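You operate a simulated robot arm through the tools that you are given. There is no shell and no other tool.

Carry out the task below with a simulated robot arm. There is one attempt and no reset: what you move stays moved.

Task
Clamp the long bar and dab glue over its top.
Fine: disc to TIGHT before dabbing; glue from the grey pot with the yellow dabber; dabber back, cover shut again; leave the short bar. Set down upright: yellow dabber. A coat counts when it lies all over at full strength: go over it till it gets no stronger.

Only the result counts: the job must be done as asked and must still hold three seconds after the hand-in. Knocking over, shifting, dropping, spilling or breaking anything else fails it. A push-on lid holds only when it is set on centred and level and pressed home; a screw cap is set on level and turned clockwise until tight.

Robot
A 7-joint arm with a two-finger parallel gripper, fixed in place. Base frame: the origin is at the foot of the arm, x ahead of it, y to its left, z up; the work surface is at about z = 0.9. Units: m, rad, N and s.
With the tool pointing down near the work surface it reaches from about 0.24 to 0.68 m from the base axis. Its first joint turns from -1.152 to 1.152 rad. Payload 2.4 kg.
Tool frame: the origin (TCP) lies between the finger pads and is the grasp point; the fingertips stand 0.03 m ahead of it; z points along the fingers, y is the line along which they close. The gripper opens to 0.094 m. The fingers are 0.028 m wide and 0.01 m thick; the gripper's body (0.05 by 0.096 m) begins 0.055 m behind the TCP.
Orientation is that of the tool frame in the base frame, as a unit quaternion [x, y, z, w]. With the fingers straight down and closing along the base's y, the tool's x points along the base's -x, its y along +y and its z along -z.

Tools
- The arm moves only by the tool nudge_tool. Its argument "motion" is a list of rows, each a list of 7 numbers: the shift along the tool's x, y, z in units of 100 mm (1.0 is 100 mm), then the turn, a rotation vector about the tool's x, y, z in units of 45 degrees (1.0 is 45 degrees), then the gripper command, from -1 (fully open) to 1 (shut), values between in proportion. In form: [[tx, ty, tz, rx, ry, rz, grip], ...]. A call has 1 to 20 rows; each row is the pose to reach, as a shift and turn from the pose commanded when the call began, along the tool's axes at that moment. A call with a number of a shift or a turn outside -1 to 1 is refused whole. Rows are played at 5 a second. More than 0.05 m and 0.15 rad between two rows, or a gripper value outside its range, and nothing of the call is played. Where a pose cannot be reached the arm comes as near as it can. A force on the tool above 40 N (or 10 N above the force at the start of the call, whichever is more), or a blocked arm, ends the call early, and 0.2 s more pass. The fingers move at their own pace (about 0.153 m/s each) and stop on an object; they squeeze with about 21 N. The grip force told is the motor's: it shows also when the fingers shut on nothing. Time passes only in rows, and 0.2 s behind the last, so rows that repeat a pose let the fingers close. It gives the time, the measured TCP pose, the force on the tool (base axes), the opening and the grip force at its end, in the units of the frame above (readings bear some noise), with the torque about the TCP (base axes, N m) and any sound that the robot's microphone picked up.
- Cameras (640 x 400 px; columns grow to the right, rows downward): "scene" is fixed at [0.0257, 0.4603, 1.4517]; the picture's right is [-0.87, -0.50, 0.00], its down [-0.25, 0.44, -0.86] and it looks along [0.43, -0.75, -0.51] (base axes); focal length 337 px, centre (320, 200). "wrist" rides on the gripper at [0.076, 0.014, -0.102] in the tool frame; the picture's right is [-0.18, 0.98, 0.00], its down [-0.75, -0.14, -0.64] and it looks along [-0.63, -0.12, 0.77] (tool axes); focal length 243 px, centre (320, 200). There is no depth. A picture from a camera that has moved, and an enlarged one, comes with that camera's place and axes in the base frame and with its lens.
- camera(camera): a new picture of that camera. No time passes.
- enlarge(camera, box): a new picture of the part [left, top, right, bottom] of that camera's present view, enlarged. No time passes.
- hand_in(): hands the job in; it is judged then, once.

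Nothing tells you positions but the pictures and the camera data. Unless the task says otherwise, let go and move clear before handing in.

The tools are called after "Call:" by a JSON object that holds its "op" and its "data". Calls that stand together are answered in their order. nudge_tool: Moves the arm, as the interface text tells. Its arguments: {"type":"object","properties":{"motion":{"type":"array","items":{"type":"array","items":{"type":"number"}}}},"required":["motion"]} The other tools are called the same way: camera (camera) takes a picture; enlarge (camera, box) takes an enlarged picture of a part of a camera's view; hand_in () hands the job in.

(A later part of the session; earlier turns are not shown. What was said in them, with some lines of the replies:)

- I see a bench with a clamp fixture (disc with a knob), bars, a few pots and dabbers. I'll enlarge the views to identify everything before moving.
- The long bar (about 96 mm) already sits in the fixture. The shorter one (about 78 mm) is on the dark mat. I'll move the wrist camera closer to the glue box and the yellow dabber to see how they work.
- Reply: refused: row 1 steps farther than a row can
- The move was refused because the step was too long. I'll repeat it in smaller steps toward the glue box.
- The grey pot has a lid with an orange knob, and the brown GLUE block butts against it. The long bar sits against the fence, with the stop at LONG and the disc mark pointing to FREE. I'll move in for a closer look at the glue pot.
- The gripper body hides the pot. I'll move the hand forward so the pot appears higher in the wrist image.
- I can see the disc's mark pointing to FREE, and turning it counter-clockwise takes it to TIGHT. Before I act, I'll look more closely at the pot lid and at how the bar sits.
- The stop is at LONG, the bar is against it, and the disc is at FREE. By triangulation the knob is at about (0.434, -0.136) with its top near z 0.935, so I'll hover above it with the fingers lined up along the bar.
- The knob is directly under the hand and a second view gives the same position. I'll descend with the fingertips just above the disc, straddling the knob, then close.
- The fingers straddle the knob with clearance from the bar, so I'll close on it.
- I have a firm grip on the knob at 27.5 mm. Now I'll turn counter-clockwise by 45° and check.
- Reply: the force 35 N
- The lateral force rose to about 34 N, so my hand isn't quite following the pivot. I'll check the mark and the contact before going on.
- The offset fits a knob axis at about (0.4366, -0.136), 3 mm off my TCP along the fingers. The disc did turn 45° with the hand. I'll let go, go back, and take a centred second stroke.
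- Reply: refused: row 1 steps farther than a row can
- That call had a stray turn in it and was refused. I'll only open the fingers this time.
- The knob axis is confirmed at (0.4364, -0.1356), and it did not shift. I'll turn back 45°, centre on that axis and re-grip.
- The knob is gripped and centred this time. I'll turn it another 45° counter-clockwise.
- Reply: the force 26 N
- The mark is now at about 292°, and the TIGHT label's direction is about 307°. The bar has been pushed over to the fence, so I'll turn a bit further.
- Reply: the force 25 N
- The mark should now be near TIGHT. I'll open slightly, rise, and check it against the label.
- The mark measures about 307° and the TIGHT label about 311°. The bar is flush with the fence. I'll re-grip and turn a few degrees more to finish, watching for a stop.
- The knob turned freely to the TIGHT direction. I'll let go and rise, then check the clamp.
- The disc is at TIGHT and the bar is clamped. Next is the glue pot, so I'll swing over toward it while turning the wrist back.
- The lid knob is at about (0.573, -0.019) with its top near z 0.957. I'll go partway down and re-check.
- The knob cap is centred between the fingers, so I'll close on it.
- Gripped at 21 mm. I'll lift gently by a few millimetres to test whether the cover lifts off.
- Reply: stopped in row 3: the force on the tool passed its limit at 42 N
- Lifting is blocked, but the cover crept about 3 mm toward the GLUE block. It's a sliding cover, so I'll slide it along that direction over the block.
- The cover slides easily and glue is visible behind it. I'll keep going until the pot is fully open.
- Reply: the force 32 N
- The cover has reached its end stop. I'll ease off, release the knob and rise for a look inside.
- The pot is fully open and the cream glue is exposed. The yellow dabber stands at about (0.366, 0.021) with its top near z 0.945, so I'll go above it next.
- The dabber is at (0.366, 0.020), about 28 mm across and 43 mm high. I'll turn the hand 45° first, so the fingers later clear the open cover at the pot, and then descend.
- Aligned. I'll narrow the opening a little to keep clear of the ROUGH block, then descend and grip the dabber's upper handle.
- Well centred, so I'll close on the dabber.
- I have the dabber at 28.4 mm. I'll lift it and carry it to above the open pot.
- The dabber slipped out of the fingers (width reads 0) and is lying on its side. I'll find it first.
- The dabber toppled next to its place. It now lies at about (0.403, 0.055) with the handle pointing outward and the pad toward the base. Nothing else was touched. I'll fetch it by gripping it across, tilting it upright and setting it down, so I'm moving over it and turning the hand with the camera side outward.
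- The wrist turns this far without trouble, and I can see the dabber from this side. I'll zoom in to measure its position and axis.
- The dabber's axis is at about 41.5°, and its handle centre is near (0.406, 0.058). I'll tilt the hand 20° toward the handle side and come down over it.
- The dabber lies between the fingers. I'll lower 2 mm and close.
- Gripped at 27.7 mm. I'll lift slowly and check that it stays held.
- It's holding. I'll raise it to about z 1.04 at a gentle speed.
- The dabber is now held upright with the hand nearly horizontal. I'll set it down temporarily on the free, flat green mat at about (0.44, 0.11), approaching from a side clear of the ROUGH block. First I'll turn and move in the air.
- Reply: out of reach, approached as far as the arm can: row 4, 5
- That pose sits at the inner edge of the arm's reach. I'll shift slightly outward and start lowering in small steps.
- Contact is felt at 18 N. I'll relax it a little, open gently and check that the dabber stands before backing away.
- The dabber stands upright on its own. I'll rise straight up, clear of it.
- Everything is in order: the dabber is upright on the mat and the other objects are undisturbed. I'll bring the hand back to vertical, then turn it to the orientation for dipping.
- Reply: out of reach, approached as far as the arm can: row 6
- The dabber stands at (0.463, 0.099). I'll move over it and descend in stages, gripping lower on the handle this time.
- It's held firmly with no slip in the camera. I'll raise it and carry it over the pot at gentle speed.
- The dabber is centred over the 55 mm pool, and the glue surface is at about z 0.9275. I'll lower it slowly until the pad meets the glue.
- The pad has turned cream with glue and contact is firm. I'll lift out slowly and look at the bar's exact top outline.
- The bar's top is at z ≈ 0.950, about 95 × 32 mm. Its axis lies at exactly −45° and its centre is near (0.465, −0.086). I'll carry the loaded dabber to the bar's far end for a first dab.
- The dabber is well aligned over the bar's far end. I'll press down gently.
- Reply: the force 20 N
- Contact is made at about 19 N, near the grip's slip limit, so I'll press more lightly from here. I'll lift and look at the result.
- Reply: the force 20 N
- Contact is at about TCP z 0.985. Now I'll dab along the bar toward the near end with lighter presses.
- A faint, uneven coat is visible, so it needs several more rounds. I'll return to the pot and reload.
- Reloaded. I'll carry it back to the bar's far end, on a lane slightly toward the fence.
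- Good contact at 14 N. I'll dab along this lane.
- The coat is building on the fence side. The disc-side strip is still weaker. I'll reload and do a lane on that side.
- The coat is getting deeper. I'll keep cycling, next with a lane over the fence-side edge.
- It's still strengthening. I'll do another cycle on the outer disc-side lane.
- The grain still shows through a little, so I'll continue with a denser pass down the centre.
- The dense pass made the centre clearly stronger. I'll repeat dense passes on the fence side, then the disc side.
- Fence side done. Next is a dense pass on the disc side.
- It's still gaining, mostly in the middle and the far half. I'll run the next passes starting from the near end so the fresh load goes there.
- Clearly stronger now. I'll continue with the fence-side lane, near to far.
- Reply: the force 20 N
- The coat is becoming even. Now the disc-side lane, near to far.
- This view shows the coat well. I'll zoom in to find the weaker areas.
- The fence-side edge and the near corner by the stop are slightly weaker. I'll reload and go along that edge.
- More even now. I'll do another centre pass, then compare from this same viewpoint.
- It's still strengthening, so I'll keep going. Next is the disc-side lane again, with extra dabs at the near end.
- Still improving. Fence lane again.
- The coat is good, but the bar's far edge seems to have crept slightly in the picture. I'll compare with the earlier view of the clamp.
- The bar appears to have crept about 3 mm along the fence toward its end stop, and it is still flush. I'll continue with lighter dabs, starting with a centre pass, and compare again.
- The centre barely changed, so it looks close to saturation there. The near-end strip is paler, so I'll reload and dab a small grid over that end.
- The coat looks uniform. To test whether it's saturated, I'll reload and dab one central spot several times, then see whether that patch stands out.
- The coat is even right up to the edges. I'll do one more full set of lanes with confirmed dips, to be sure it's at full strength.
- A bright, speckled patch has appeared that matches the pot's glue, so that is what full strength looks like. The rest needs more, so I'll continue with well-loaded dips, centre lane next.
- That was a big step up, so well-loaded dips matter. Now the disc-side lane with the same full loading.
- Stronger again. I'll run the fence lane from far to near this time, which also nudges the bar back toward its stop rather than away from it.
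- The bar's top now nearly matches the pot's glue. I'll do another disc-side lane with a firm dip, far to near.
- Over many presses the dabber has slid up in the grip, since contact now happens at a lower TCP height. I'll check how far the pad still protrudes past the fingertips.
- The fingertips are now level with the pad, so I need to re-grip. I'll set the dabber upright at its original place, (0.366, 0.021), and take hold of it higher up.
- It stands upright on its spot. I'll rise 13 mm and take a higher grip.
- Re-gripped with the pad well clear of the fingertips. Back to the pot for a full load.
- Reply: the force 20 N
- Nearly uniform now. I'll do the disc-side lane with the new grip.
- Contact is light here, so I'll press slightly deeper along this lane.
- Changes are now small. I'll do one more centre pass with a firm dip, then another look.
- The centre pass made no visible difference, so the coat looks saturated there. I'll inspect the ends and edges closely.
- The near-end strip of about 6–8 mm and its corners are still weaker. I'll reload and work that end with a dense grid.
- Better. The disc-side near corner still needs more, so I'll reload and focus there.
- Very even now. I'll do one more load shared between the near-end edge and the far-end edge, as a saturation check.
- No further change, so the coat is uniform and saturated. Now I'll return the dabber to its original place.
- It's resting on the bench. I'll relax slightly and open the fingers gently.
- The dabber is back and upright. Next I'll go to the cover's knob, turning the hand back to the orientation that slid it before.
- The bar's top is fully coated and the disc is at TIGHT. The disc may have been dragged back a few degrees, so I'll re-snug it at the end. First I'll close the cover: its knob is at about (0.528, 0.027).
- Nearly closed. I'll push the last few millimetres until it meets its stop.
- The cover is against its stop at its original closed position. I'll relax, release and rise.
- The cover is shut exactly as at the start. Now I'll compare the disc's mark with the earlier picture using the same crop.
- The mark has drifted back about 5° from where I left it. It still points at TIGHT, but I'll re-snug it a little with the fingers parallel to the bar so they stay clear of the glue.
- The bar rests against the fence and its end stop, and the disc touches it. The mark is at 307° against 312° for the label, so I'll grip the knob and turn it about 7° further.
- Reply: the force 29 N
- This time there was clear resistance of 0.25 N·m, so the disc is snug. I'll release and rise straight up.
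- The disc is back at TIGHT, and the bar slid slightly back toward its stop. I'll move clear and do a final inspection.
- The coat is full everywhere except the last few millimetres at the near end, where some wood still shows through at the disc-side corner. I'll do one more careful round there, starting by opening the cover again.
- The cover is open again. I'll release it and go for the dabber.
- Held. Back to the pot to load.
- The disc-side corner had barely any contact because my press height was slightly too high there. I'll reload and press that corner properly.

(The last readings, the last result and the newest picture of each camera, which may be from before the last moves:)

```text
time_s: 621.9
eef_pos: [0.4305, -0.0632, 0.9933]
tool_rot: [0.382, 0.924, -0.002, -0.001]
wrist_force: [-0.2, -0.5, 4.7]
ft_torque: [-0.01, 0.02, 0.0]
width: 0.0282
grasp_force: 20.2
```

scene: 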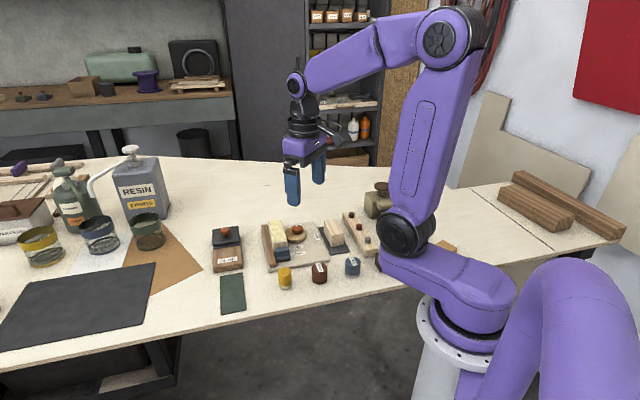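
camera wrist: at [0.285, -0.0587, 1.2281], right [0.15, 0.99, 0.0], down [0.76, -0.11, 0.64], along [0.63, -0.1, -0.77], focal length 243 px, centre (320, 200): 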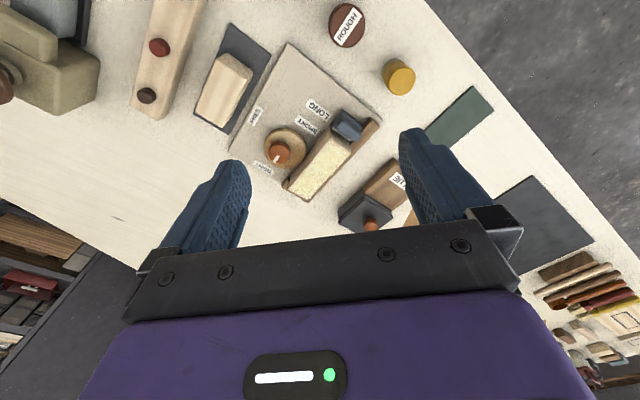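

Call:
{"op": "nudge_tool", "data": {"motion": [[0, 0, 0.006, 0, 0, 0, 1], [0, 0, 0.006, 0, 0, 0, 1], [0.03, 0, -0.04, 0, 0, 0, 1], [0.03, 0, 0.006, 0, 0, 0, 1], [0.03, 0, 0.006, 0, 0, 0, 1], [0.03, -0.04, -0.04, 0, 0, 0, 1], [0.03, -0.04, 0.006, 0, 0, 0, 1], [0.03, -0.04, 0.006, 0, 0, 0, 1], [0, -0.04, -0.04, 0, 0, 0, 1], [0, -0.04, 0.006, 0, 0, 0, 1], [0, -0.04, 0.006, 0, 0, 0, 1], [0, 0.02, -0.04, 0, 0, 0, 1], [0, 0.02, 0.006, 0, 0, 0, 1], [0, 0.02, 0.006, 0, 0, 0, 1], [0.03, 0.05, -0.04, 0, 0, 0, 1], [0.03, 0.05, 0.006, 0, 0, 0, 1], [0.03, 0.05, 0.006, 0, 0, 0, 1]]}}

Call:
{"op": "nudge_tool", "data": {"motion": [[0, 0.05, -0.05, 0, 0, 0, 1], [0, 0.05, 0, 0, 0, 0, 1], [0, 0.05, 0, 0, 0, 0, 1], [0, 0.11, -0.05, 0, 0, 0, 1], [0, 0.11, -0.002, 0, 0, 0, 1], [0, 0.11, -0.002, 0, 0, 0, 1], [-0.03, 0.08, -0.05, 0, 0, 0, 1], [-0.03, 0.08, -0.002, 0, 0, 0, 1], [-0.03, 0.08, -0.002, 0, 0, 0, 1], [-0.03, 0, -0.05, 0, 0, 0, 1], [-0.03, 0, 0, 0, 0, 0, 1], [-0.03, 0, 0, 0, 0, 0, 1], [0, -0.06, -0.05, 0, 0, 0, 1], [0, -0.06, 0, 0, 0, 0, 1], [0, -0.06, 0, 0, 0, 0, 1]]}}

Call:
{"op": "nudge_tool", "data": {"motion": [[0, 0, -0.1, 0, 0, 0, 1], [-0.2, 0.2, -0.3, 0, 0, 0, 1], [-0.4, 0.45, -0.35, 0, 0, 0, 1], [-0.6, 0.65, -0.35, 0, 0, 0, 1], [-0.8, 0.85, -0.35, 0, 0, 0, 1], [-0.84, 0.99, -0.35, 0, 0, 0, 1], [-0.84, 0.99, -0.35, 0, 0, 0, 1]]}}

Call:
{"op": "enlarge", "data": {"camera": "wrist", "box": [140, 0, 190, 50]}}

Call:
{"op": "enlarge", "data": {"camera": "scene", "box": [272, 216, 304, 246]}}

```text
time_s: 625.5
eef_pos: [0.4317, -0.0575, 0.9921]
tool_rot: [0.382, 0.924, 0.0, 0.0]
wrist_force: [-2.0, 1.2, 14.2]
ft_torque: [0.04, 0.01, -0.02]
width: 0.0282
grasp_force: 21.1
```

```text
time_s: 628.7
eef_pos: [0.4252, -0.0628, 0.9921]
tool_rot: [0.382, 0.924, -0.001, 0.0]
wrist_force: [-4.1, 0.3, 17.0]
ft_torque: [-0.02, 0.02, 0.03]
width: 0.0284
grasp_force: 20.9
```

```text
time_s: 630.3
eef_pos: [0.5555, -0.051, 1.0266]
tool_rot: [0.382, 0.924, -0.002, -0.002]
wrist_force: [0.4, 0.3, 0.1]
ft_torque: [0.01, -0.01, -0.03]
width: 0.0282
grasp_force: 21.1
```

```text
8.00 times, centred on (165, 25) of wrist
camera zoom: at [0.5118, 0.0116, 1.1298], right [0.82, 0.57, 0.0], down [0.44, -0.63, 0.64], along [0.36, -0.53, -0.77], focal length 1941 px, centre (1560, 1600)
```

zoom: 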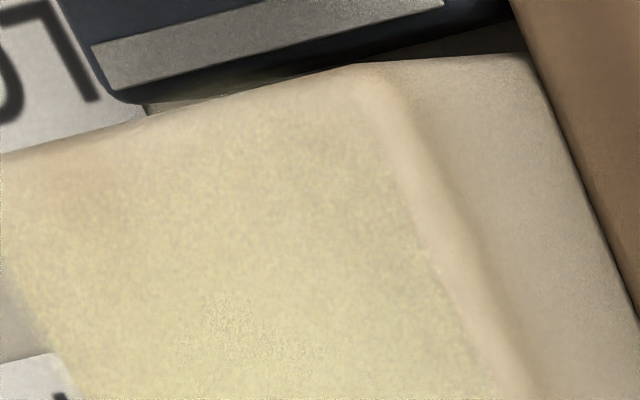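

```text
13.33 times, centred on (288, 231) of scene
camera zoom: at [0.0257, 0.4603, 1.4517], right [-0.87, -0.5, 0.0], down [-0.25, 0.44, -0.86], along [0.43, -0.75, -0.51], focal length 4488 px, centre (747, -213)
```

zoom: 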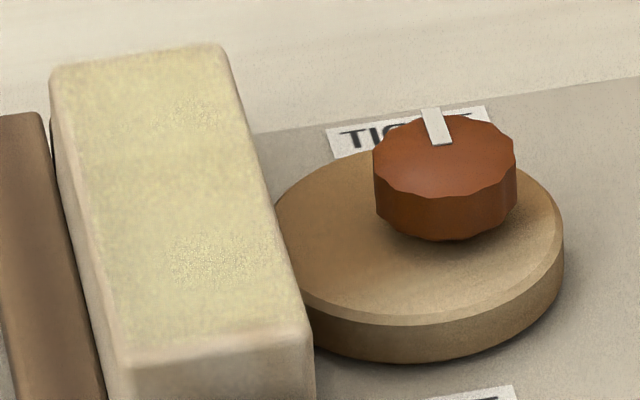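

The near edge isn't responding to pads centred inside it. Probably the pad is tilted slightly, so its near half doesn't touch. I'll reload and place the pad further out over the near edge, so its touching half covers that strip.

Call:
{"op": "nudge_tool", "data": {"motion": [[-0.02, 0.17, 0.05, 0, 0, 0, 1], [-0.02, 0.366, 0.18, 0, 0, 0, 1], [-0.02, 0.366, 0.34, 0, 0, 0, 1], [-0.02, 0.366, 0.48, 0, 0, 0, 1], [-0.02, 0.366, 0.56, 0, 0, 0, 1], [-0.02, 0.366, 0.589, 0, 0, 0, 1], [-0.02, 0.366, 0.589, 0, 0, 0, 1], [-0.02, 0.366, 0.589, 0, 0, 0, 1], [-0.02, 0.366, 0.589, 0, 0, 0, 1], [-0.02, 0.366, 0.589, 0, 0, 0, 1]]}}

Call:
{"op": "nudge_tool", "data": {"motion": [[0, 0, 0, 0, 0, 0, 1], [0, 0, -0.05, 0, 0, 0, 1], [0, 0, -0.18, 0, 0, 0, 1], [0, 0, -0.35, 0, 0, 0, 1], [0, 0, -0.5, 0, 0, 0, 1], [0.1, -0.15, -0.5, 0, 0, 0, 1], [0.22, -0.32, -0.5, 0, 0, 0, 1], [0.35, -0.5, -0.5, 0, 0, 0, 1], [0.5, -0.68, -0.5, 0, 0, 0, 1], [0.65, -0.85, -0.5, 0, 0, 0, 1], [0.8, -1, -0.5, 0, 0, 0, 1], [0.8, -1, -0.5, 0, 0, 0, 1]]}}

Call:
{"op": "nudge_tool", "data": {"motion": [[0.05, -0.1, 0, 0, 0, 0, 1], [0.12, -0.19, 0.08, 0, 0, 0, 1], [0.12, -0.19, 0.18, 0, 0, 0, 1], [0.12, -0.19, 0.24, 0, 0, 0, 1], [0.12, -0.19, 0.255, 0, 0, 0, 1], [0.12, -0.19, 0.255, 0, 0, 0, 1]]}}

Call:
{"op": "enlarge", "data": {"camera": "scene", "box": [260, 205, 320, 265]}}

```text
time_s: 632.5
eef_pos: [0.5836, -0.0265, 0.9672]
tool_rot: [0.382, 0.924, -0.001, -0.001]
wrist_force: [-0.6, 1.0, 6.2]
ft_torque: [0.05, 0.01, -0.01]
width: 0.028
grasp_force: 21.4
```

```text
time_s: 635.1
eef_pos: [0.4556, -0.0418, 1.0181]
tool_rot: [0.383, 0.924, -0.001, -0.001]
wrist_force: [0.3, 0.2, -0.1]
ft_torque: [0.02, -0.01, -0.02]
width: 0.0281
grasp_force: 20.7
```

```text
time_s: 636.5
eef_pos: [0.4338, -0.0461, 0.993]
tool_rot: [0.382, 0.924, -0.002, -0.002]
wrist_force: [-0.8, 0.5, 5.1]
ft_torque: [0.01, 0.02, -0.03]
width: 0.0283
grasp_force: 20.4
```

```text
6.67 times, centred on (290, 235) of scene
camera zoom: at [0.0256, 0.4604, 1.4517], right [-0.87, -0.5, 0.0], down [-0.25, 0.44, -0.86], along [0.43, -0.75, -0.51], focal length 2244 px, centre (520, -33)
```

zoom: 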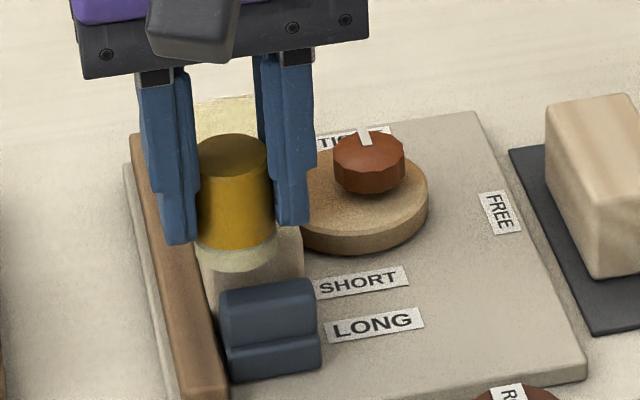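

Call:
{"op": "nudge_tool", "data": {"motion": [[0, 0, 0.003, 0, 0, 0, 1], [0, 0, 0.003, 0, 0, 0, 1], [0, 0.04, -0.05, 0, 0, 0, 1], [0, 0.04, 0.003, 0, 0, 0, 1], [0, 0.04, 0.003, 0, 0, 0, 1], [0, -0.05, -0.05, 0, 0, 0, 1], [0, -0.05, 0.006, 0, 0, 0, 1], [0, -0.05, 0.006, 0, 0, 0, 1], [0, -0.1, -0.05, 0, 0, 0, 1], [0, -0.1, 0.008, 0, 0, 0, 1], [0, -0.1, 0.008, 0, 0, 0, 1], [0, -0.15, -0.05, 0, 0, 0, 1], [0, -0.15, 0.009, 0, 0, 0, 1], [0, -0.15, 0.009, 0, 0, 0, 1], [0, -0.2, -0.05, 0, 0, 0, 1], [0, -0.2, 0.009, 0, 0, 0, 1], [0, -0.2, 0.009, 0, 0, 0, 1]]}}

Call:
{"op": "nudge_tool", "data": {"motion": [[-0.03, 0, -0.05, 0, 0, 0, 1], [-0.03, 0, 0, 0, 0, 0, 1], [-0.03, 0, 0, 0, 0, 0, 1], [-0.03, 0.06, -0.05, 0, 0, 0, 1], [-0.03, 0.06, 0, 0, 0, 0, 1], [-0.03, 0.06, 0, 0, 0, 0, 1], [-0.03, 0.12, -0.05, 0, 0, 0, 1], [-0.03, 0.12, -0.002, 0, 0, 0, 1], [-0.03, 0.12, -0.002, 0, 0, 0, 1], [-0.03, 0.18, -0.05, 0, 0, 0, 1], [-0.03, 0.18, -0.005, 0, 0, 0, 1], [-0.03, 0.18, -0.005, 0, 0, 0, 1], [-0.03, 0.04, -0.05, 0, 0, 0, 1], [-0.03, 0.04, 0, 0, 0, 0, 1], [-0.03, 0.04, 0, 0, 0, 0, 1]]}}

Call:
{"op": "nudge_tool", "data": {"motion": [[0, 0, -0.1, 0, 0, 0, 1], [-0.2, 0.2, -0.3, 0, 0, 0, 1], [-0.4, 0.45, -0.35, 0, 0, 0, 1], [-0.6, 0.65, -0.35, 0, 0, 0, 1], [-0.8, 0.85, -0.35, 0, 0, 0, 1], [-0.88, 0.98, -0.35, 0, 0, 0, 1], [-0.88, 0.98, -0.35, 0, 0, 0, 1]]}}

Call:
{"op": "enlarge", "data": {"camera": "wrist", "box": [140, 0, 190, 50]}}

Call:
{"op": "enlarge", "data": {"camera": "scene", "box": [272, 216, 304, 246]}}

```text
time_s: 640.1
eef_pos: [0.4208, -0.0608, 0.992]
tool_rot: [0.382, 0.924, -0.002, -0.001]
wrist_force: [-4.0, -0.1, 15.2]
ft_torque: [-0.06, 0.01, 0.01]
width: 0.0285
grasp_force: 20.7
```

```text
time_s: 643.3
eef_pos: [0.4242, -0.0597, 0.9924]
tool_rot: [0.382, 0.924, -0.002, 0.0]
wrist_force: [-2.2, 0.1, 10.9]
ft_torque: [-0.01, 0.01, 0.0]
width: 0.0283
grasp_force: 20.8
```

```text
time_s: 644.9
eef_pos: [0.558, -0.0519, 1.0258]
tool_rot: [0.382, 0.924, -0.002, -0.002]
wrist_force: [0.4, 0.1, -0.5]
ft_torque: [0.0, 0.03, 0.04]
width: 0.0281
grasp_force: 20.9
```

```text
8.00 times, centred on (165, 25) of wrist
camera zoom: at [0.5124, 0.0108, 1.1292], right [0.82, 0.57, 0.0], down [0.44, -0.63, 0.64], along [0.36, -0.53, -0.77], focal length 1941 px, centre (1560, 1600)
```

zoom: 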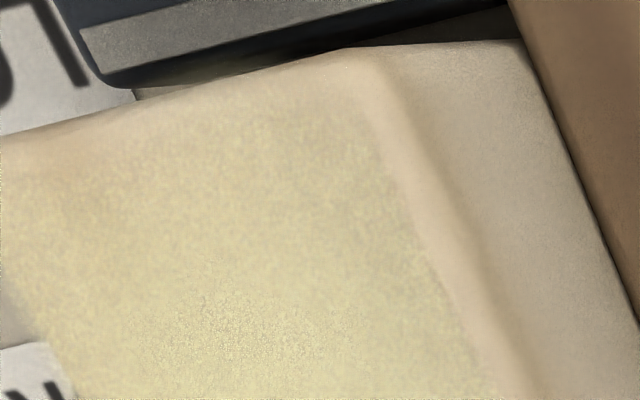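

```text
13.33 times, centred on (288, 231) of scene
camera zoom: at [0.0257, 0.4603, 1.4517], right [-0.87, -0.5, 0.0], down [-0.25, 0.44, -0.86], along [0.43, -0.75, -0.51], focal length 4488 px, centre (747, -213)
```

zoom: 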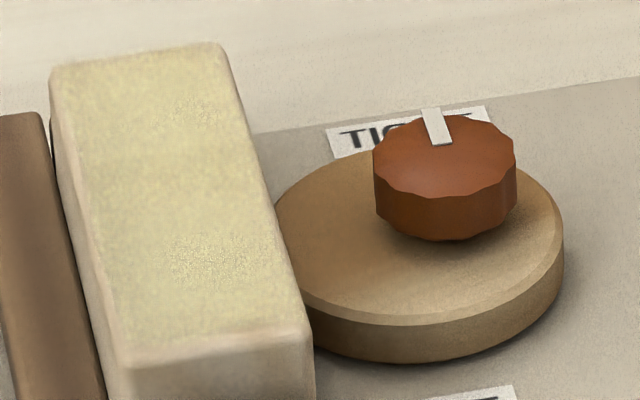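

That worked: the glue now reaches right to the near edge. I'll do one more load the same way, continuing along the disc-side edge.

Call:
{"op": "nudge_tool", "data": {"motion": [[0, 0.17, 0.05, 0, 0, 0, 1], [0, 0.354, 0.18, 0, 0, 0, 1], [0, 0.354, 0.34, 0, 0, 0, 1], [0, 0.354, 0.48, 0, 0, 0, 1], [0, 0.354, 0.56, 0, 0, 0, 1], [0, 0.354, 0.59, 0, 0, 0, 1], [0, 0.354, 0.59, 0, 0, 0, 1], [0, 0.354, 0.59, 0, 0, 0, 1], [0, 0.354, 0.59, 0, 0, 0, 1], [0, 0.354, 0.59, 0, 0, 0, 1]]}}

Call:
{"op": "nudge_tool", "data": {"motion": [[0, 0, 0, 0, 0, 0, 1], [0, 0, -0.05, 0, 0, 0, 1], [0, 0, -0.18, 0, 0, 0, 1], [0, 0, -0.35, 0, 0, 0, 1], [0, 0, -0.5, 0, 0, 0, 1], [0.1, -0.15, -0.5, 0, 0, 0, 1], [0.22, -0.32, -0.5, 0, 0, 0, 1], [0.35, -0.5, -0.5, 0, 0, 0, 1], [0.5, -0.68, -0.5, 0, 0, 0, 1], [0.65, -0.85, -0.5, 0, 0, 0, 1], [0.8, -1, -0.5, 0, 0, 0, 1], [0.8, -1, -0.5, 0, 0, 0, 1]]}}

Call:
{"op": "nudge_tool", "data": {"motion": [[0.05, -0.08, 0, 0, 0, 0, 1], [0.11, -0.15, 0.08, 0, 0, 0, 1], [0.11, -0.15, 0.18, 0, 0, 0, 1], [0.11, -0.15, 0.24, 0, 0, 0, 1], [0.11, -0.15, 0.255, 0, 0, 0, 1], [0.11, -0.15, 0.255, 0, 0, 0, 1]]}}

```text
time_s: 647.1
eef_pos: [0.5807, -0.0288, 0.9666]
tool_rot: [0.382, 0.924, -0.001, 0.0]
wrist_force: [-0.1, 0.0, 8.5]
ft_torque: [-0.02, -0.03, 0.01]
width: 0.0283
grasp_force: 20.9
```

```text
time_s: 649.7
eef_pos: [0.4548, -0.0429, 1.0172]
tool_rot: [0.381, 0.924, -0.001, -0.002]
wrist_force: [-0.2, -0.4, 0.2]
ft_torque: [0.0, 0.01, 0.01]
width: 0.0282
grasp_force: 20.5
```

```text
time_s: 651.1
eef_pos: [0.4359, -0.0453, 0.9912]
tool_rot: [0.381, 0.924, -0.001, -0.001]
wrist_force: [-2.2, -1.3, 8.0]
ft_torque: [-0.07, -0.03, -0.01]
width: 0.0282
grasp_force: 21.2
```

Call:
{"op": "nudge_tool", "data": {"motion": [[0, 0.03, -0.05, 0, 0, 0, 1], [0, 0.03, 0.002, 0, 0, 0, 1], [0, 0.03, 0.002, 0, 0, 0, 1], [0, -0.05, -0.05, 0, 0, 0, 1], [0, -0.05, 0.004, 0, 0, 0, 1], [0, -0.05, 0.004, 0, 0, 0, 1], [0, -0.12, -0.05, 0, 0, 0, 1], [0, -0.12, 0.005, 0, 0, 0, 1], [0, -0.12, 0.005, 0, 0, 0, 1], [0, -0.18, -0.05, 0, 0, 0, 1], [0, -0.18, 0.006, 0, 0, 0, 1], [0, -0.18, 0.006, 0, 0, 0, 1], [0, -0.24, -0.05, 0, 0, 0, 1], [0, -0.24, 0.006, 0, 0, 0, 1], [0, -0.24, 0.006, 0, 0, 0, 1], [-0.09, -0.24, -0.05, 0, 0, 0, 1], [-0.09, -0.24, 0.006, 0, 0, 0, 1], [-0.09, -0.24, 0.006, 0, 0, 0, 1]]}}

Call:
{"op": "nudge_tool", "data": {"motion": [[-0.1, 0, -0.05, 0, 0, 0, 1], [-0.1, 0, 0, 0, 0, 0, 1], [-0.1, 0, 0, 0, 0, 0, 1], [-0.2, 0, -0.05, 0, 0, 0, 1], [-0.2, 0, 0, 0, 0, 0, 1], [-0.2, 0, 0, 0, 0, 0, 1], [-0.3, 0, -0.05, 0, 0, 0, 1], [-0.3, 0, 0, 0, 0, 0, 1], [-0.3, 0, 0, 0, 0, 0, 1], [-0.4, 0, -0.05, 0, 0, 0, 1], [-0.4, 0, 0, 0, 0, 0, 1], [-0.4, 0, 0, 0, 0, 0, 1], [-0.5, 0, -0.05, 0, 0, 0, 1], [-0.5, 0, 0, 0, 0, 0, 1], [-0.6, 0, -0.05, 0, 0, 0, 1], [-0.6, 0, 0, 0, 0, 0, 1], [-0.7, 0, -0.05, 0, 0, 0, 1], [-0.7, 0, 0, 0, 0, 0, 1], [-0.8, 0, -0.05, 0, 0, 0, 1], [-0.8, 0, 0, 0, 0, 0, 1]]}}

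Call:
{"op": "nudge_tool", "data": {"motion": [[0, 0, -0.1, 0, 0, 0, 1], [0, 0.2, -0.3, 0, 0, 0, 1], [0, 0.45, -0.45, 0, 0, 0, 1], [0, 0.7, -0.45, 0, 0, 0, 1], [0, 0.95, -0.45, 0, 0, 0, 1], [0, 1, -0.45, 0, 0, 0, 1], [0, 1, -0.45, 0, 0, 0, 1]]}}

Call:
{"op": "enlarge", "data": {"camera": "wrist", "box": [115, 0, 245, 160]}}

Call:
{"op": "enlarge", "data": {"camera": "scene", "box": [272, 216, 304, 246]}}

```text
time_s: 654.9
eef_pos: [0.4253, -0.0674, 0.9914]
tool_rot: [0.382, 0.924, -0.001, -0.001]
wrist_force: [-2.6, 0.6, 16.5]
ft_torque: [0.05, 0.0, -0.02]
width: 0.0281
grasp_force: 20.7
```

```text
time_s: 659.1
eef_pos: [0.4811, -0.1246, 0.9919]
tool_rot: [0.382, 0.924, -0.002, -0.001]
wrist_force: [-1.2, 1.2, 9.7]
ft_torque: [0.06, 0.07, 0.04]
width: 0.0283
grasp_force: 21.4
```

```text
time_s: 660.7
eef_pos: [0.5526, -0.0532, 1.0363]
tool_rot: [0.382, 0.924, -0.001, -0.001]
wrist_force: [-0.3, 0.4, -0.5]
ft_torque: [0.01, -0.02, 0.01]
width: 0.0283
grasp_force: 20.6
```

```text
2.50 times, centred on (180, 80) of wrist
camera zoom: at [0.5084, 0.0103, 1.1396], right [0.82, 0.57, 0.0], down [0.44, -0.63, 0.64], along [0.36, -0.53, -0.77], focal length 606 px, centre (670, 500)
```

zoom: 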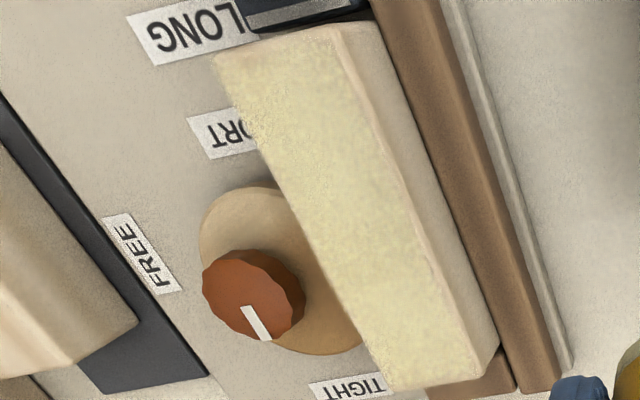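

```text
13.33 times, centred on (288, 231) of scene
camera zoom: at [0.0257, 0.4604, 1.4517], right [-0.87, -0.5, 0.0], down [-0.25, 0.44, -0.86], along [0.43, -0.75, -0.51], focal length 4488 px, centre (747, -213)
```

zoom: 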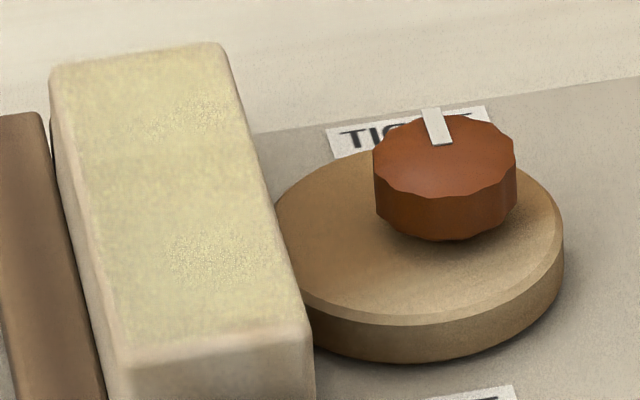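

The whole top is now evenly coated right to the edges. I'll put the dabber back on its place.

Call:
{"op": "nudge_tool", "data": {"motion": [[0.1, -0.05, 0, 0, 0, 0, 1], [0.25, -0.11, 0, 0, 0, 0, 1], [0.4, -0.18, 0, 0, 0, 0, 1], [0.56, -0.25, 0, 0, 0, 0, 1], [0.72, -0.32, 0, 0, 0, 0, 1], [0.86, -0.37, 0, 0, 0, 0, 1], [0.92, -0.395, 0, 0, 0, 0, 1], [0.92, -0.395, 0, 0, 0, 0, 1]]}}

Call:
{"op": "nudge_tool", "data": {"motion": [[0.1, -0.05, 0, 0, 0, 0, 1], [0.25, -0.11, 0, 0, 0, 0, 1], [0.4, -0.18, 0, 0, 0, 0, 1], [0.56, -0.25, 0, 0, 0, 0, 1], [0.72, -0.32, 0, 0, 0, 0, 1], [0.86, -0.37, 0, 0, 0, 0, 1], [0.92, -0.395, 0, 0, 0, 0, 1], [0.92, -0.395, 0, 0, 0, 0, 1]]}}

Call:
{"op": "nudge_tool", "data": {"motion": [[0, 0, 0.2, 0, 0, 0, 1], [0, 0, 0.42, 0, 0, 0, 1], [0, 0, 0.64, 0, 0, 0, 1], [0, 0, 0.8, 0, 0, 0, 1], [0, 0, 0.88, 0, 0, 0, 1], [0, 0, 0.91, 0, 0, 0, 1], [0, 0, 0.91, 0, 0, 0, 1]]}}

```text
time_s: 662.5
eef_pos: [0.4602, -0.0168, 1.0363]
tool_rot: [0.382, 0.924, -0.001, -0.002]
wrist_force: [0.1, -0.3, -1.4]
ft_torque: [0.03, 0.01, -0.03]
width: 0.0283
grasp_force: 21.0
```

```text
time_s: 664.3
eef_pos: [0.3661, 0.02, 1.037]
tool_rot: [0.382, 0.924, -0.001, -0.001]
wrist_force: [0.0, 0.0, -0.8]
ft_torque: [-0.01, -0.04, 0.01]
width: 0.0282
grasp_force: 20.9
```

```text
time_s: 665.9
eef_pos: [0.3656, 0.02, 0.9458]
tool_rot: [0.382, 0.924, -0.001, -0.001]
wrist_force: [0.5, 0.0, 0.7]
ft_torque: [0.0, 0.02, 0.03]
width: 0.0286
grasp_force: 20.3
```

Call:
{"op": "nudge_tool", "data": {"motion": [[0, 0.01, 0.02, 0, 0, 0, 1], [0, 0.01, 0.035, 0, 0, 0, 1], [0, 0.01, 0.035, 0, 0, 0, 1]]}}

Call:
{"op": "nudge_tool", "data": {"motion": [[0, 0, 0.008, 0, 0, 0, 1], [0, 0, 0.015, 0, 0, 0, 1], [0, 0, 0.015, 0, 0, 0, 1]]}}

```text
time_s: 666.7
eef_pos: [0.3667, 0.0205, 0.9429]
tool_rot: [0.382, 0.924, -0.001, -0.001]
wrist_force: [-1.3, -0.3, 2.6]
ft_torque: [0.0, -0.01, 0.01]
width: 0.0281
grasp_force: 21.2
```

```text
time_s: 667.5
eef_pos: [0.3654, 0.0206, 0.9409]
tool_rot: [0.382, 0.924, -0.001, -0.001]
wrist_force: [-2.1, -1.3, 19.3]
ft_torque: [-0.06, 0.02, -0.06]
width: 0.028
grasp_force: 21.4
```

It's touching the bench. I'll ease off, open gently and check.

Call:
{"op": "nudge_tool", "data": {"motion": [[0, 0, -0.01, 0, 0, 0, 1], [0, 0, -0.01, 0, 0, 0, 0.37], [0, 0, -0.01, 0, 0, 0, 0.3], [0, 0, -0.01, 0, 0, 0, 0.2], [0, 0, -0.01, 0, 0, 0, 0.05], [0, 0, -0.01, 0, 0, 0, 0], [0, 0, -0.01, 0, 0, 0, 0]]}}

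Call:
{"op": "nudge_tool", "data": {"motion": [[0, 0, -0.15, 0, 0, 0, 0], [0, 0, -0.4, 0, 0, 0, 0], [0, 0, -0.7, 0, 0, 0, 0], [0, 0, -1, 0, 0, 0, 0], [0, 0, -1, 0, 0, 0, 0]]}}

Call:
{"op": "enlarge", "data": {"camera": "scene", "box": [235, 200, 335, 300]}}

Call:
{"op": "nudge_tool", "data": {"motion": [[-0.1, 0.11, -0.1, 0, 0, -0.17, 0], [-0.2, 0.23, -0.2, 0, 0, -0.34, 0], [-0.32, 0.35, -0.3, 0, 0, -0.51, 0], [-0.43, 0.47, -0.3, 0, 0, -0.68, 0], [-0.55, 0.6, -0.3, 0, 0, -0.85, 0], [-0.65, 0.71, -0.3, 0, 0, -1, 0], [-0.65, 0.71, -0.3, 0, 0, -1, 0]]}}

Call:
{"op": "camera", "data": {"camera": "wrist"}}

Call:
{"op": "enlarge", "data": {"camera": "wrist", "box": [270, 100, 390, 220]}}

```text
time_s: 669.1
eef_pos: [0.3674, 0.0196, 0.9416]
tool_rot: [0.381, 0.924, -0.002, -0.001]
wrist_force: [-0.3, -0.3, 0.0]
ft_torque: [-0.02, -0.04, 0.01]
width: 0.0468
grasp_force: 0.0
```

```text
time_s: 670.3
eef_pos: [0.367, 0.0206, 1.0415]
tool_rot: [0.381, 0.924, -0.001, -0.002]
wrist_force: [0.3, -0.2, 0.2]
ft_torque: [-0.04, 0.03, 0.02]
width: 0.0468
grasp_force: 0.0
```

```text
4.00 times, centred on (285, 250) of scene
camera zoom: at [0.0257, 0.4603, 1.4517], right [-0.87, -0.5, 0.0], down [-0.25, 0.44, -0.86], along [0.43, -0.75, -0.51], focal length 1346 px, centre (460, 0)
```

zoom: 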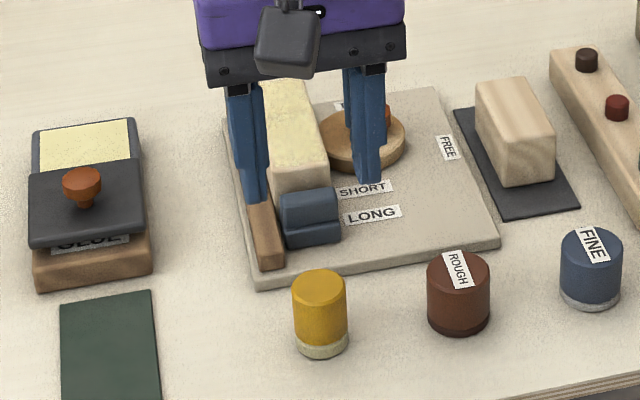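

```text
time_s: 671.9
eef_pos: [0.4643, 0.0258, 1.0709]
tool_rot: [-0.002, 1.0, -0.001, -0.001]
wrist_force: [0.5, -0.1, -0.2]
ft_torque: [0.0, 0.0, 0.03]
width: 0.0469
grasp_force: 0.1
```

```text
taken
camera wrist: at [0.387, 0.0392, 1.1747], right [0.18, 0.98, 0.0], down [0.76, -0.14, 0.64], along [0.63, -0.12, -0.77], focal length 243 px, centre (320, 200)
```

wrist: 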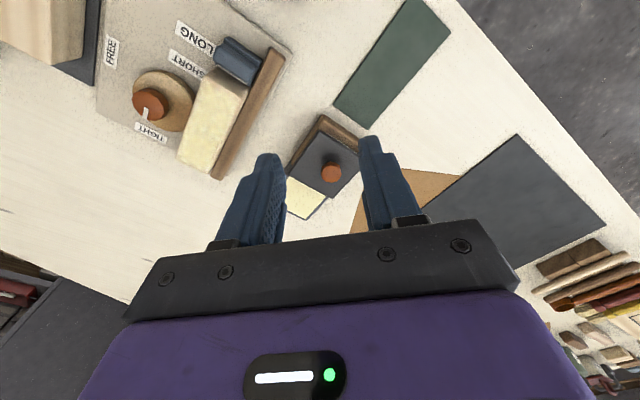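

```text
3.33 times, centred on (330, 160) of wrist
camera zoom: at [0.387, 0.0392, 1.1747], right [0.18, 0.98, 0.0], down [0.76, -0.14, 0.64], along [0.63, -0.12, -0.77], focal length 809 px, centre (287, 333)
```

zoom: 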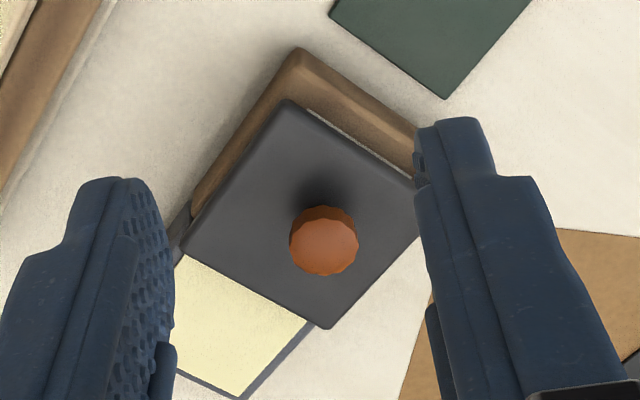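

The dabber is upright on its place. Now to close the cover: its knob is at about (0.530, 0.0245).

Call:
{"op": "nudge_tool", "data": {"motion": [[-0.2, 0, 0, 0, 0, 0, 0], [-0.45, -0.01, 0, 0, 0, 0, 0], [-0.66, -0.013, 0.1, 0, 0, 0, 0], [-0.66, -0.013, 0.4, 0, 0, 0, 0], [-0.66, -0.013, 0.65, 0, 0, 0, 0], [-0.66, -0.013, 0.65, 0, 0, 0, 0]]}}

Call:
{"op": "enlarge", "data": {"camera": "wrist", "box": [200, 60, 440, 240]}}

```text
time_s: 673.3
eef_pos: [0.529, 0.0258, 1.006]
tool_rot: [0.0, 1.0, 0.0, -0.001]
wrist_force: [-0.3, -0.8, 0.1]
ft_torque: [0.02, -0.02, 0.0]
width: 0.0469
grasp_force: 0.2
```

```text
2.22 times, centred on (320, 150) of wrist
camera zoom: at [0.4532, 0.0386, 1.1088], right [0.18, 0.98, 0.0], down [0.76, -0.14, 0.64], along [0.63, -0.12, -0.77], focal length 539 px, centre (320, 311)
```

zoom: 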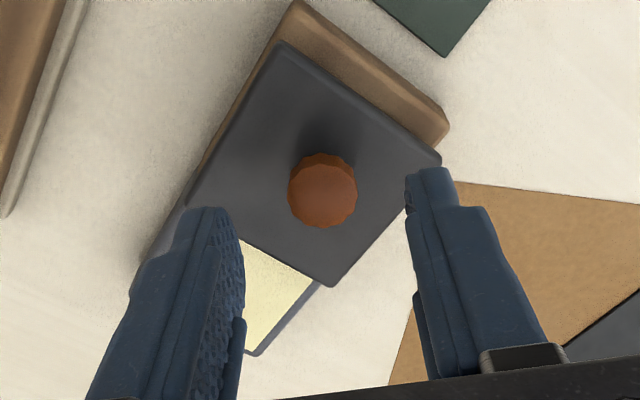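

Call:
{"op": "nudge_tool", "data": {"motion": [[-0.01, 0.005, 0.15, 0, 0, 0, 0], [-0.01, 0.005, 0.26, 0, 0, 0, 0], [-0.01, 0.005, 0.3, 0, 0, 0, 0], [-0.01, 0.005, 0.3, 0, 0, 0, 0], [-0.01, 0.005, 0.3, 0, 0, 0, 0.4], [-0.01, 0.005, 0.3, 0, 0, 0, 1], [-0.01, 0.005, 0.3, 0, 0, 0, 1], [-0.01, 0.005, 0.3, 0, 0, 0, 1]]}}

Call:
{"op": "nudge_tool", "data": {"motion": [[-0.04, -0.04, 0, 0, 0, 0, 1], [-0.08, -0.08, 0, 0, 0, 0, 1], [-0.12, -0.12, 0, 0, 0, 0, 1], [-0.16, -0.16, 0, 0, 0, 0, 1], [-0.2, -0.2, 0, 0, 0, 0, 1], [-0.24, -0.24, 0, 0, 0, 0, 1], [-0.28, -0.28, 0, 0, 0, 0, 1], [-0.32, -0.32, 0, 0, 0, 0, 1], [-0.36, -0.36, 0, 0, 0, 0, 1], [-0.4, -0.4, 0, 0, 0, 0, 1], [-0.43, -0.43, 0, 0, 0, 0, 1], [-0.43, -0.43, 0, 0, 0, 0, 1]]}}

Call:
{"op": "nudge_tool", "data": {"motion": [[-0.015, -0.015, 0, 0, 0, 0, 1], [-0.028, -0.028, 0, 0, 0, 0, 1], [-0.028, -0.028, 0, 0, 0, 0, 1]]}}

```text
time_s: 675.1
eef_pos: [0.5294, 0.0245, 0.9761]
tool_rot: [-0.001, 1.0, -0.001, -0.002]
wrist_force: [1.0, 0.6, -3.8]
ft_torque: [0.34, -0.23, 0.13]
width: 0.0211
grasp_force: 45.0
```

```text
time_s: 677.7
eef_pos: [0.5739, -0.0185, 0.9762]
tool_rot: [-0.001, 1.0, -0.001, -0.002]
wrist_force: [4.9, 6.7, -17.8]
ft_torque: [0.5, 0.47, 0.14]
width: 0.0216
grasp_force: 44.7
```

```text
time_s: 678.5
eef_pos: [0.5747, -0.019, 0.9754]
tool_rot: [-0.002, 1.0, 0.0, -0.004]
wrist_force: [-11.9, 14.4, -11.4]
ft_torque: [0.73, 0.15, 0.14]
width: 0.0214
grasp_force: 45.4
```

The cover is shut against its stop. I'll relax and let go, then check the disc and the overall scene.

Call:
{"op": "nudge_tool", "data": {"motion": [[0.012, 0.012, 0, 0, 0, 0, 1], [0.012, 0.012, 0, 0, 0, 0, 0.45], [0.012, 0.012, 0, 0, 0, 0, 0], [0.012, 0.012, 0, 0, 0, 0, 0], [0.012, 0.012, -0.3, 0, 0, 0, 0], [0.012, 0.012, -0.7, 0, 0, 0, 0], [0.012, 0.012, -1, 0, 0, 0, 0], [0.012, 0.012, -1, 0, 0, 0, 0]]}}

Call:
{"op": "enlarge", "data": {"camera": "scene", "box": [205, 218, 255, 278]}}

Call:
{"op": "enlarge", "data": {"camera": "scene", "box": [260, 210, 320, 265]}}

Call:
{"op": "enlarge", "data": {"camera": "scene", "box": [200, 200, 420, 310]}}

```text
time_s: 680.3
eef_pos: [0.5751, -0.0188, 1.076]
tool_rot: [-0.002, 1.0, -0.001, -0.001]
wrist_force: [-0.8, -0.1, -0.4]
ft_torque: [0.0, 0.01, -0.02]
width: 0.0468
grasp_force: 0.0
```

```text
6.67 times, centred on (230, 248) of scene
camera zoom: at [0.0257, 0.4603, 1.4517], right [-0.87, -0.5, 0.0], down [-0.25, 0.44, -0.86], along [0.43, -0.75, -0.51], focal length 2244 px, centre (920, -120)
```

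zoom: 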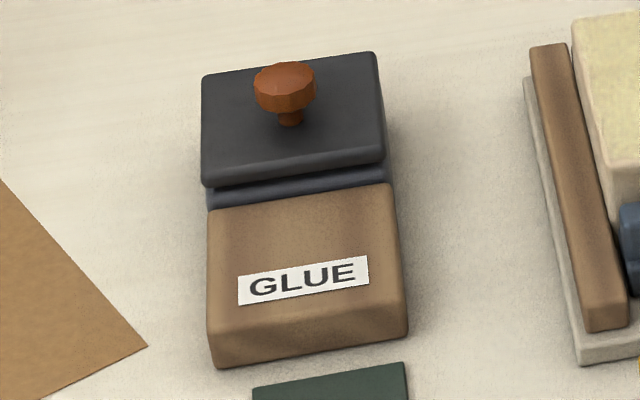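

```text
7.27 times, centred on (290, 238) of scene
camera zoom: at [0.0257, 0.4603, 1.4517], right [-0.87, -0.5, 0.0], down [-0.25, 0.44, -0.86], along [0.43, -0.75, -0.51], focal length 2448 px, centre (538, -73)
```

zoom: 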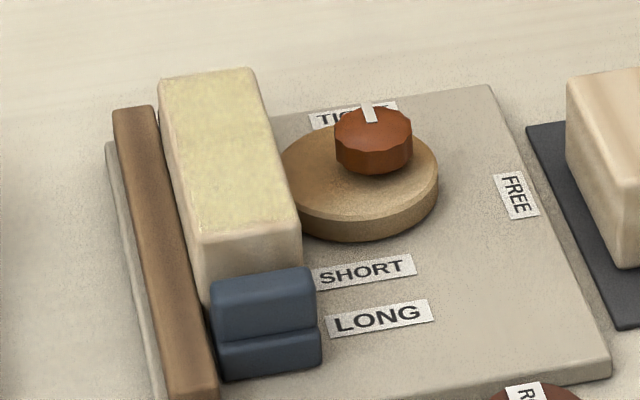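

```text
2.91 times, centred on (310, 255) of scene
camera zoom: at [0.0257, 0.4603, 1.4517], right [-0.87, -0.5, 0.0], down [-0.25, 0.44, -0.86], along [0.43, -0.75, -0.51], focal length 979 px, centre (349, 40)
```

zoom: 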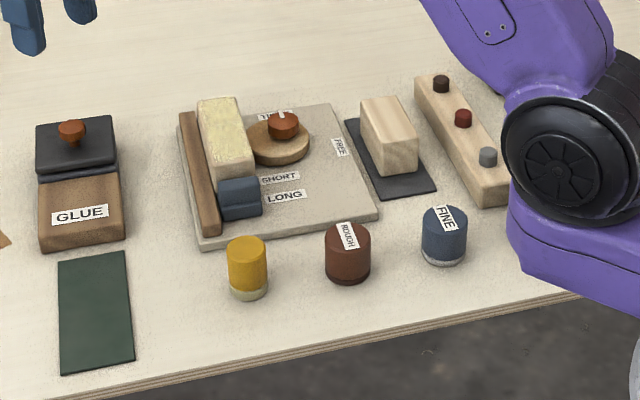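

Everything is in place: cover shut, disc at TIGHT, bar coated, dabber upright, short bar untouched. I'll raise the arm clear and do a last check.

Call:
{"op": "nudge_tool", "data": {"motion": [[0.2, 0, -0.3, 0, 0, 0, -0.5], [0.5, 0, -0.6, 0, 0, 0, -1], [0.8, 0, -0.8, 0, 0, 0, -1], [1, 0, -0.9, 0, 0, 0, -1], [1, 0, -0.9, 0, 0, 0, -1]]}}

Call:
{"op": "camera", "data": {"camera": "wrist"}}

Call:
{"op": "enlarge", "data": {"camera": "wrist", "box": [130, 20, 290, 170]}}

```text
time_s: 681.5
eef_pos: [0.4739, -0.0196, 1.1671]
tool_rot: [-0.001, 1.0, -0.001, -0.002]
wrist_force: [0.3, -0.3, 0.1]
ft_torque: [0.04, -0.01, 0.01]
width: 0.0941
grasp_force: 0.1
```

```text
taken
camera wrist: at [0.3977, -0.0058, 1.2697], right [0.18, 0.98, 0.0], down [0.76, -0.14, 0.64], along [0.63, -0.12, -0.77], focal length 243 px, centre (320, 200)
```

wrist: 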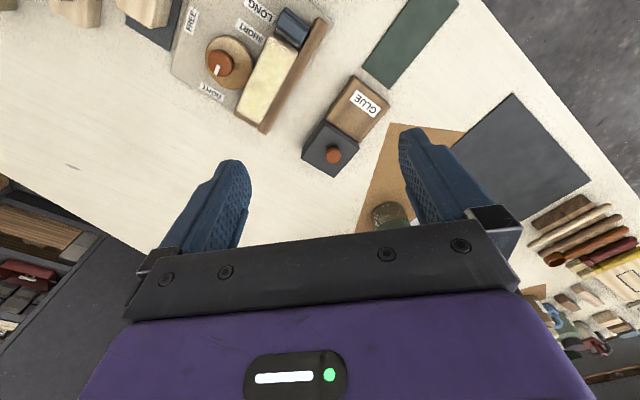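

```text
2.67 times, centred on (210, 95) of wrist
camera zoom: at [0.3977, -0.0058, 1.2697], right [0.18, 0.98, 0.0], down [0.76, -0.14, 0.64], along [0.63, -0.12, -0.77], focal length 647 px, centre (613, 480)
```

zoom: 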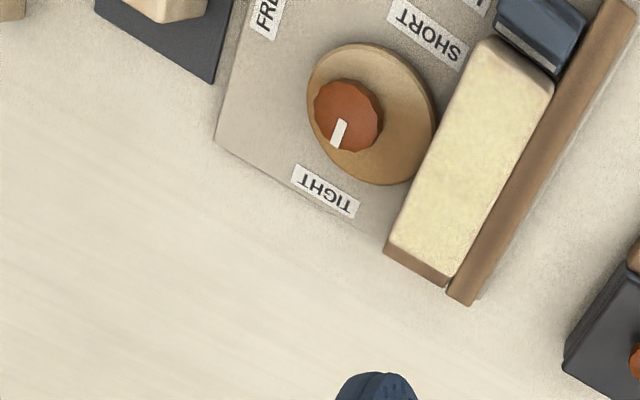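

The bar is clamped with the disc at TIGHT, and its top is evenly coated. The cover is shut, the dabber stands upright in its place, and the arm is clear, so I'm handing in.

Call:
{"op": "hand_in", "data": {}}

```text
The job is handed in.
```

I've handed the job in: the long bar is clamped and its top is coated with glue. No verdict came back, so whether it passed isn't known yet.

- **Clamp:** the disc was set to TIGHT before any dabbing. It drifted back about 5° while I worked, so I snugged it up again during the job; it still pointed at TIGHT at hand-in. The bar is against the fence. It crept 3–4 mm along the fence while I dabbed, then moved part of the way back when I snugged the disc.
- **Glue:** I used the yellow dabber and the grey pot, in many loads, until further passes over most of the top showed no change. The near end was the weakest part and took several extra loads. It now looks even to the edge, but I judged that by eye from the pictures.
- **Dabber:** on my first try at picking it up, it slipped from the gripper and toppled over. I saw nothing else disturbed. I picked it up and stood it on the green mat for a moment before using it. It is now upright within a couple of millimetres of its original spot.
- **Pot and short bar:** the cover is fully shut again and looks the same as at the start. The short bar was not touched.
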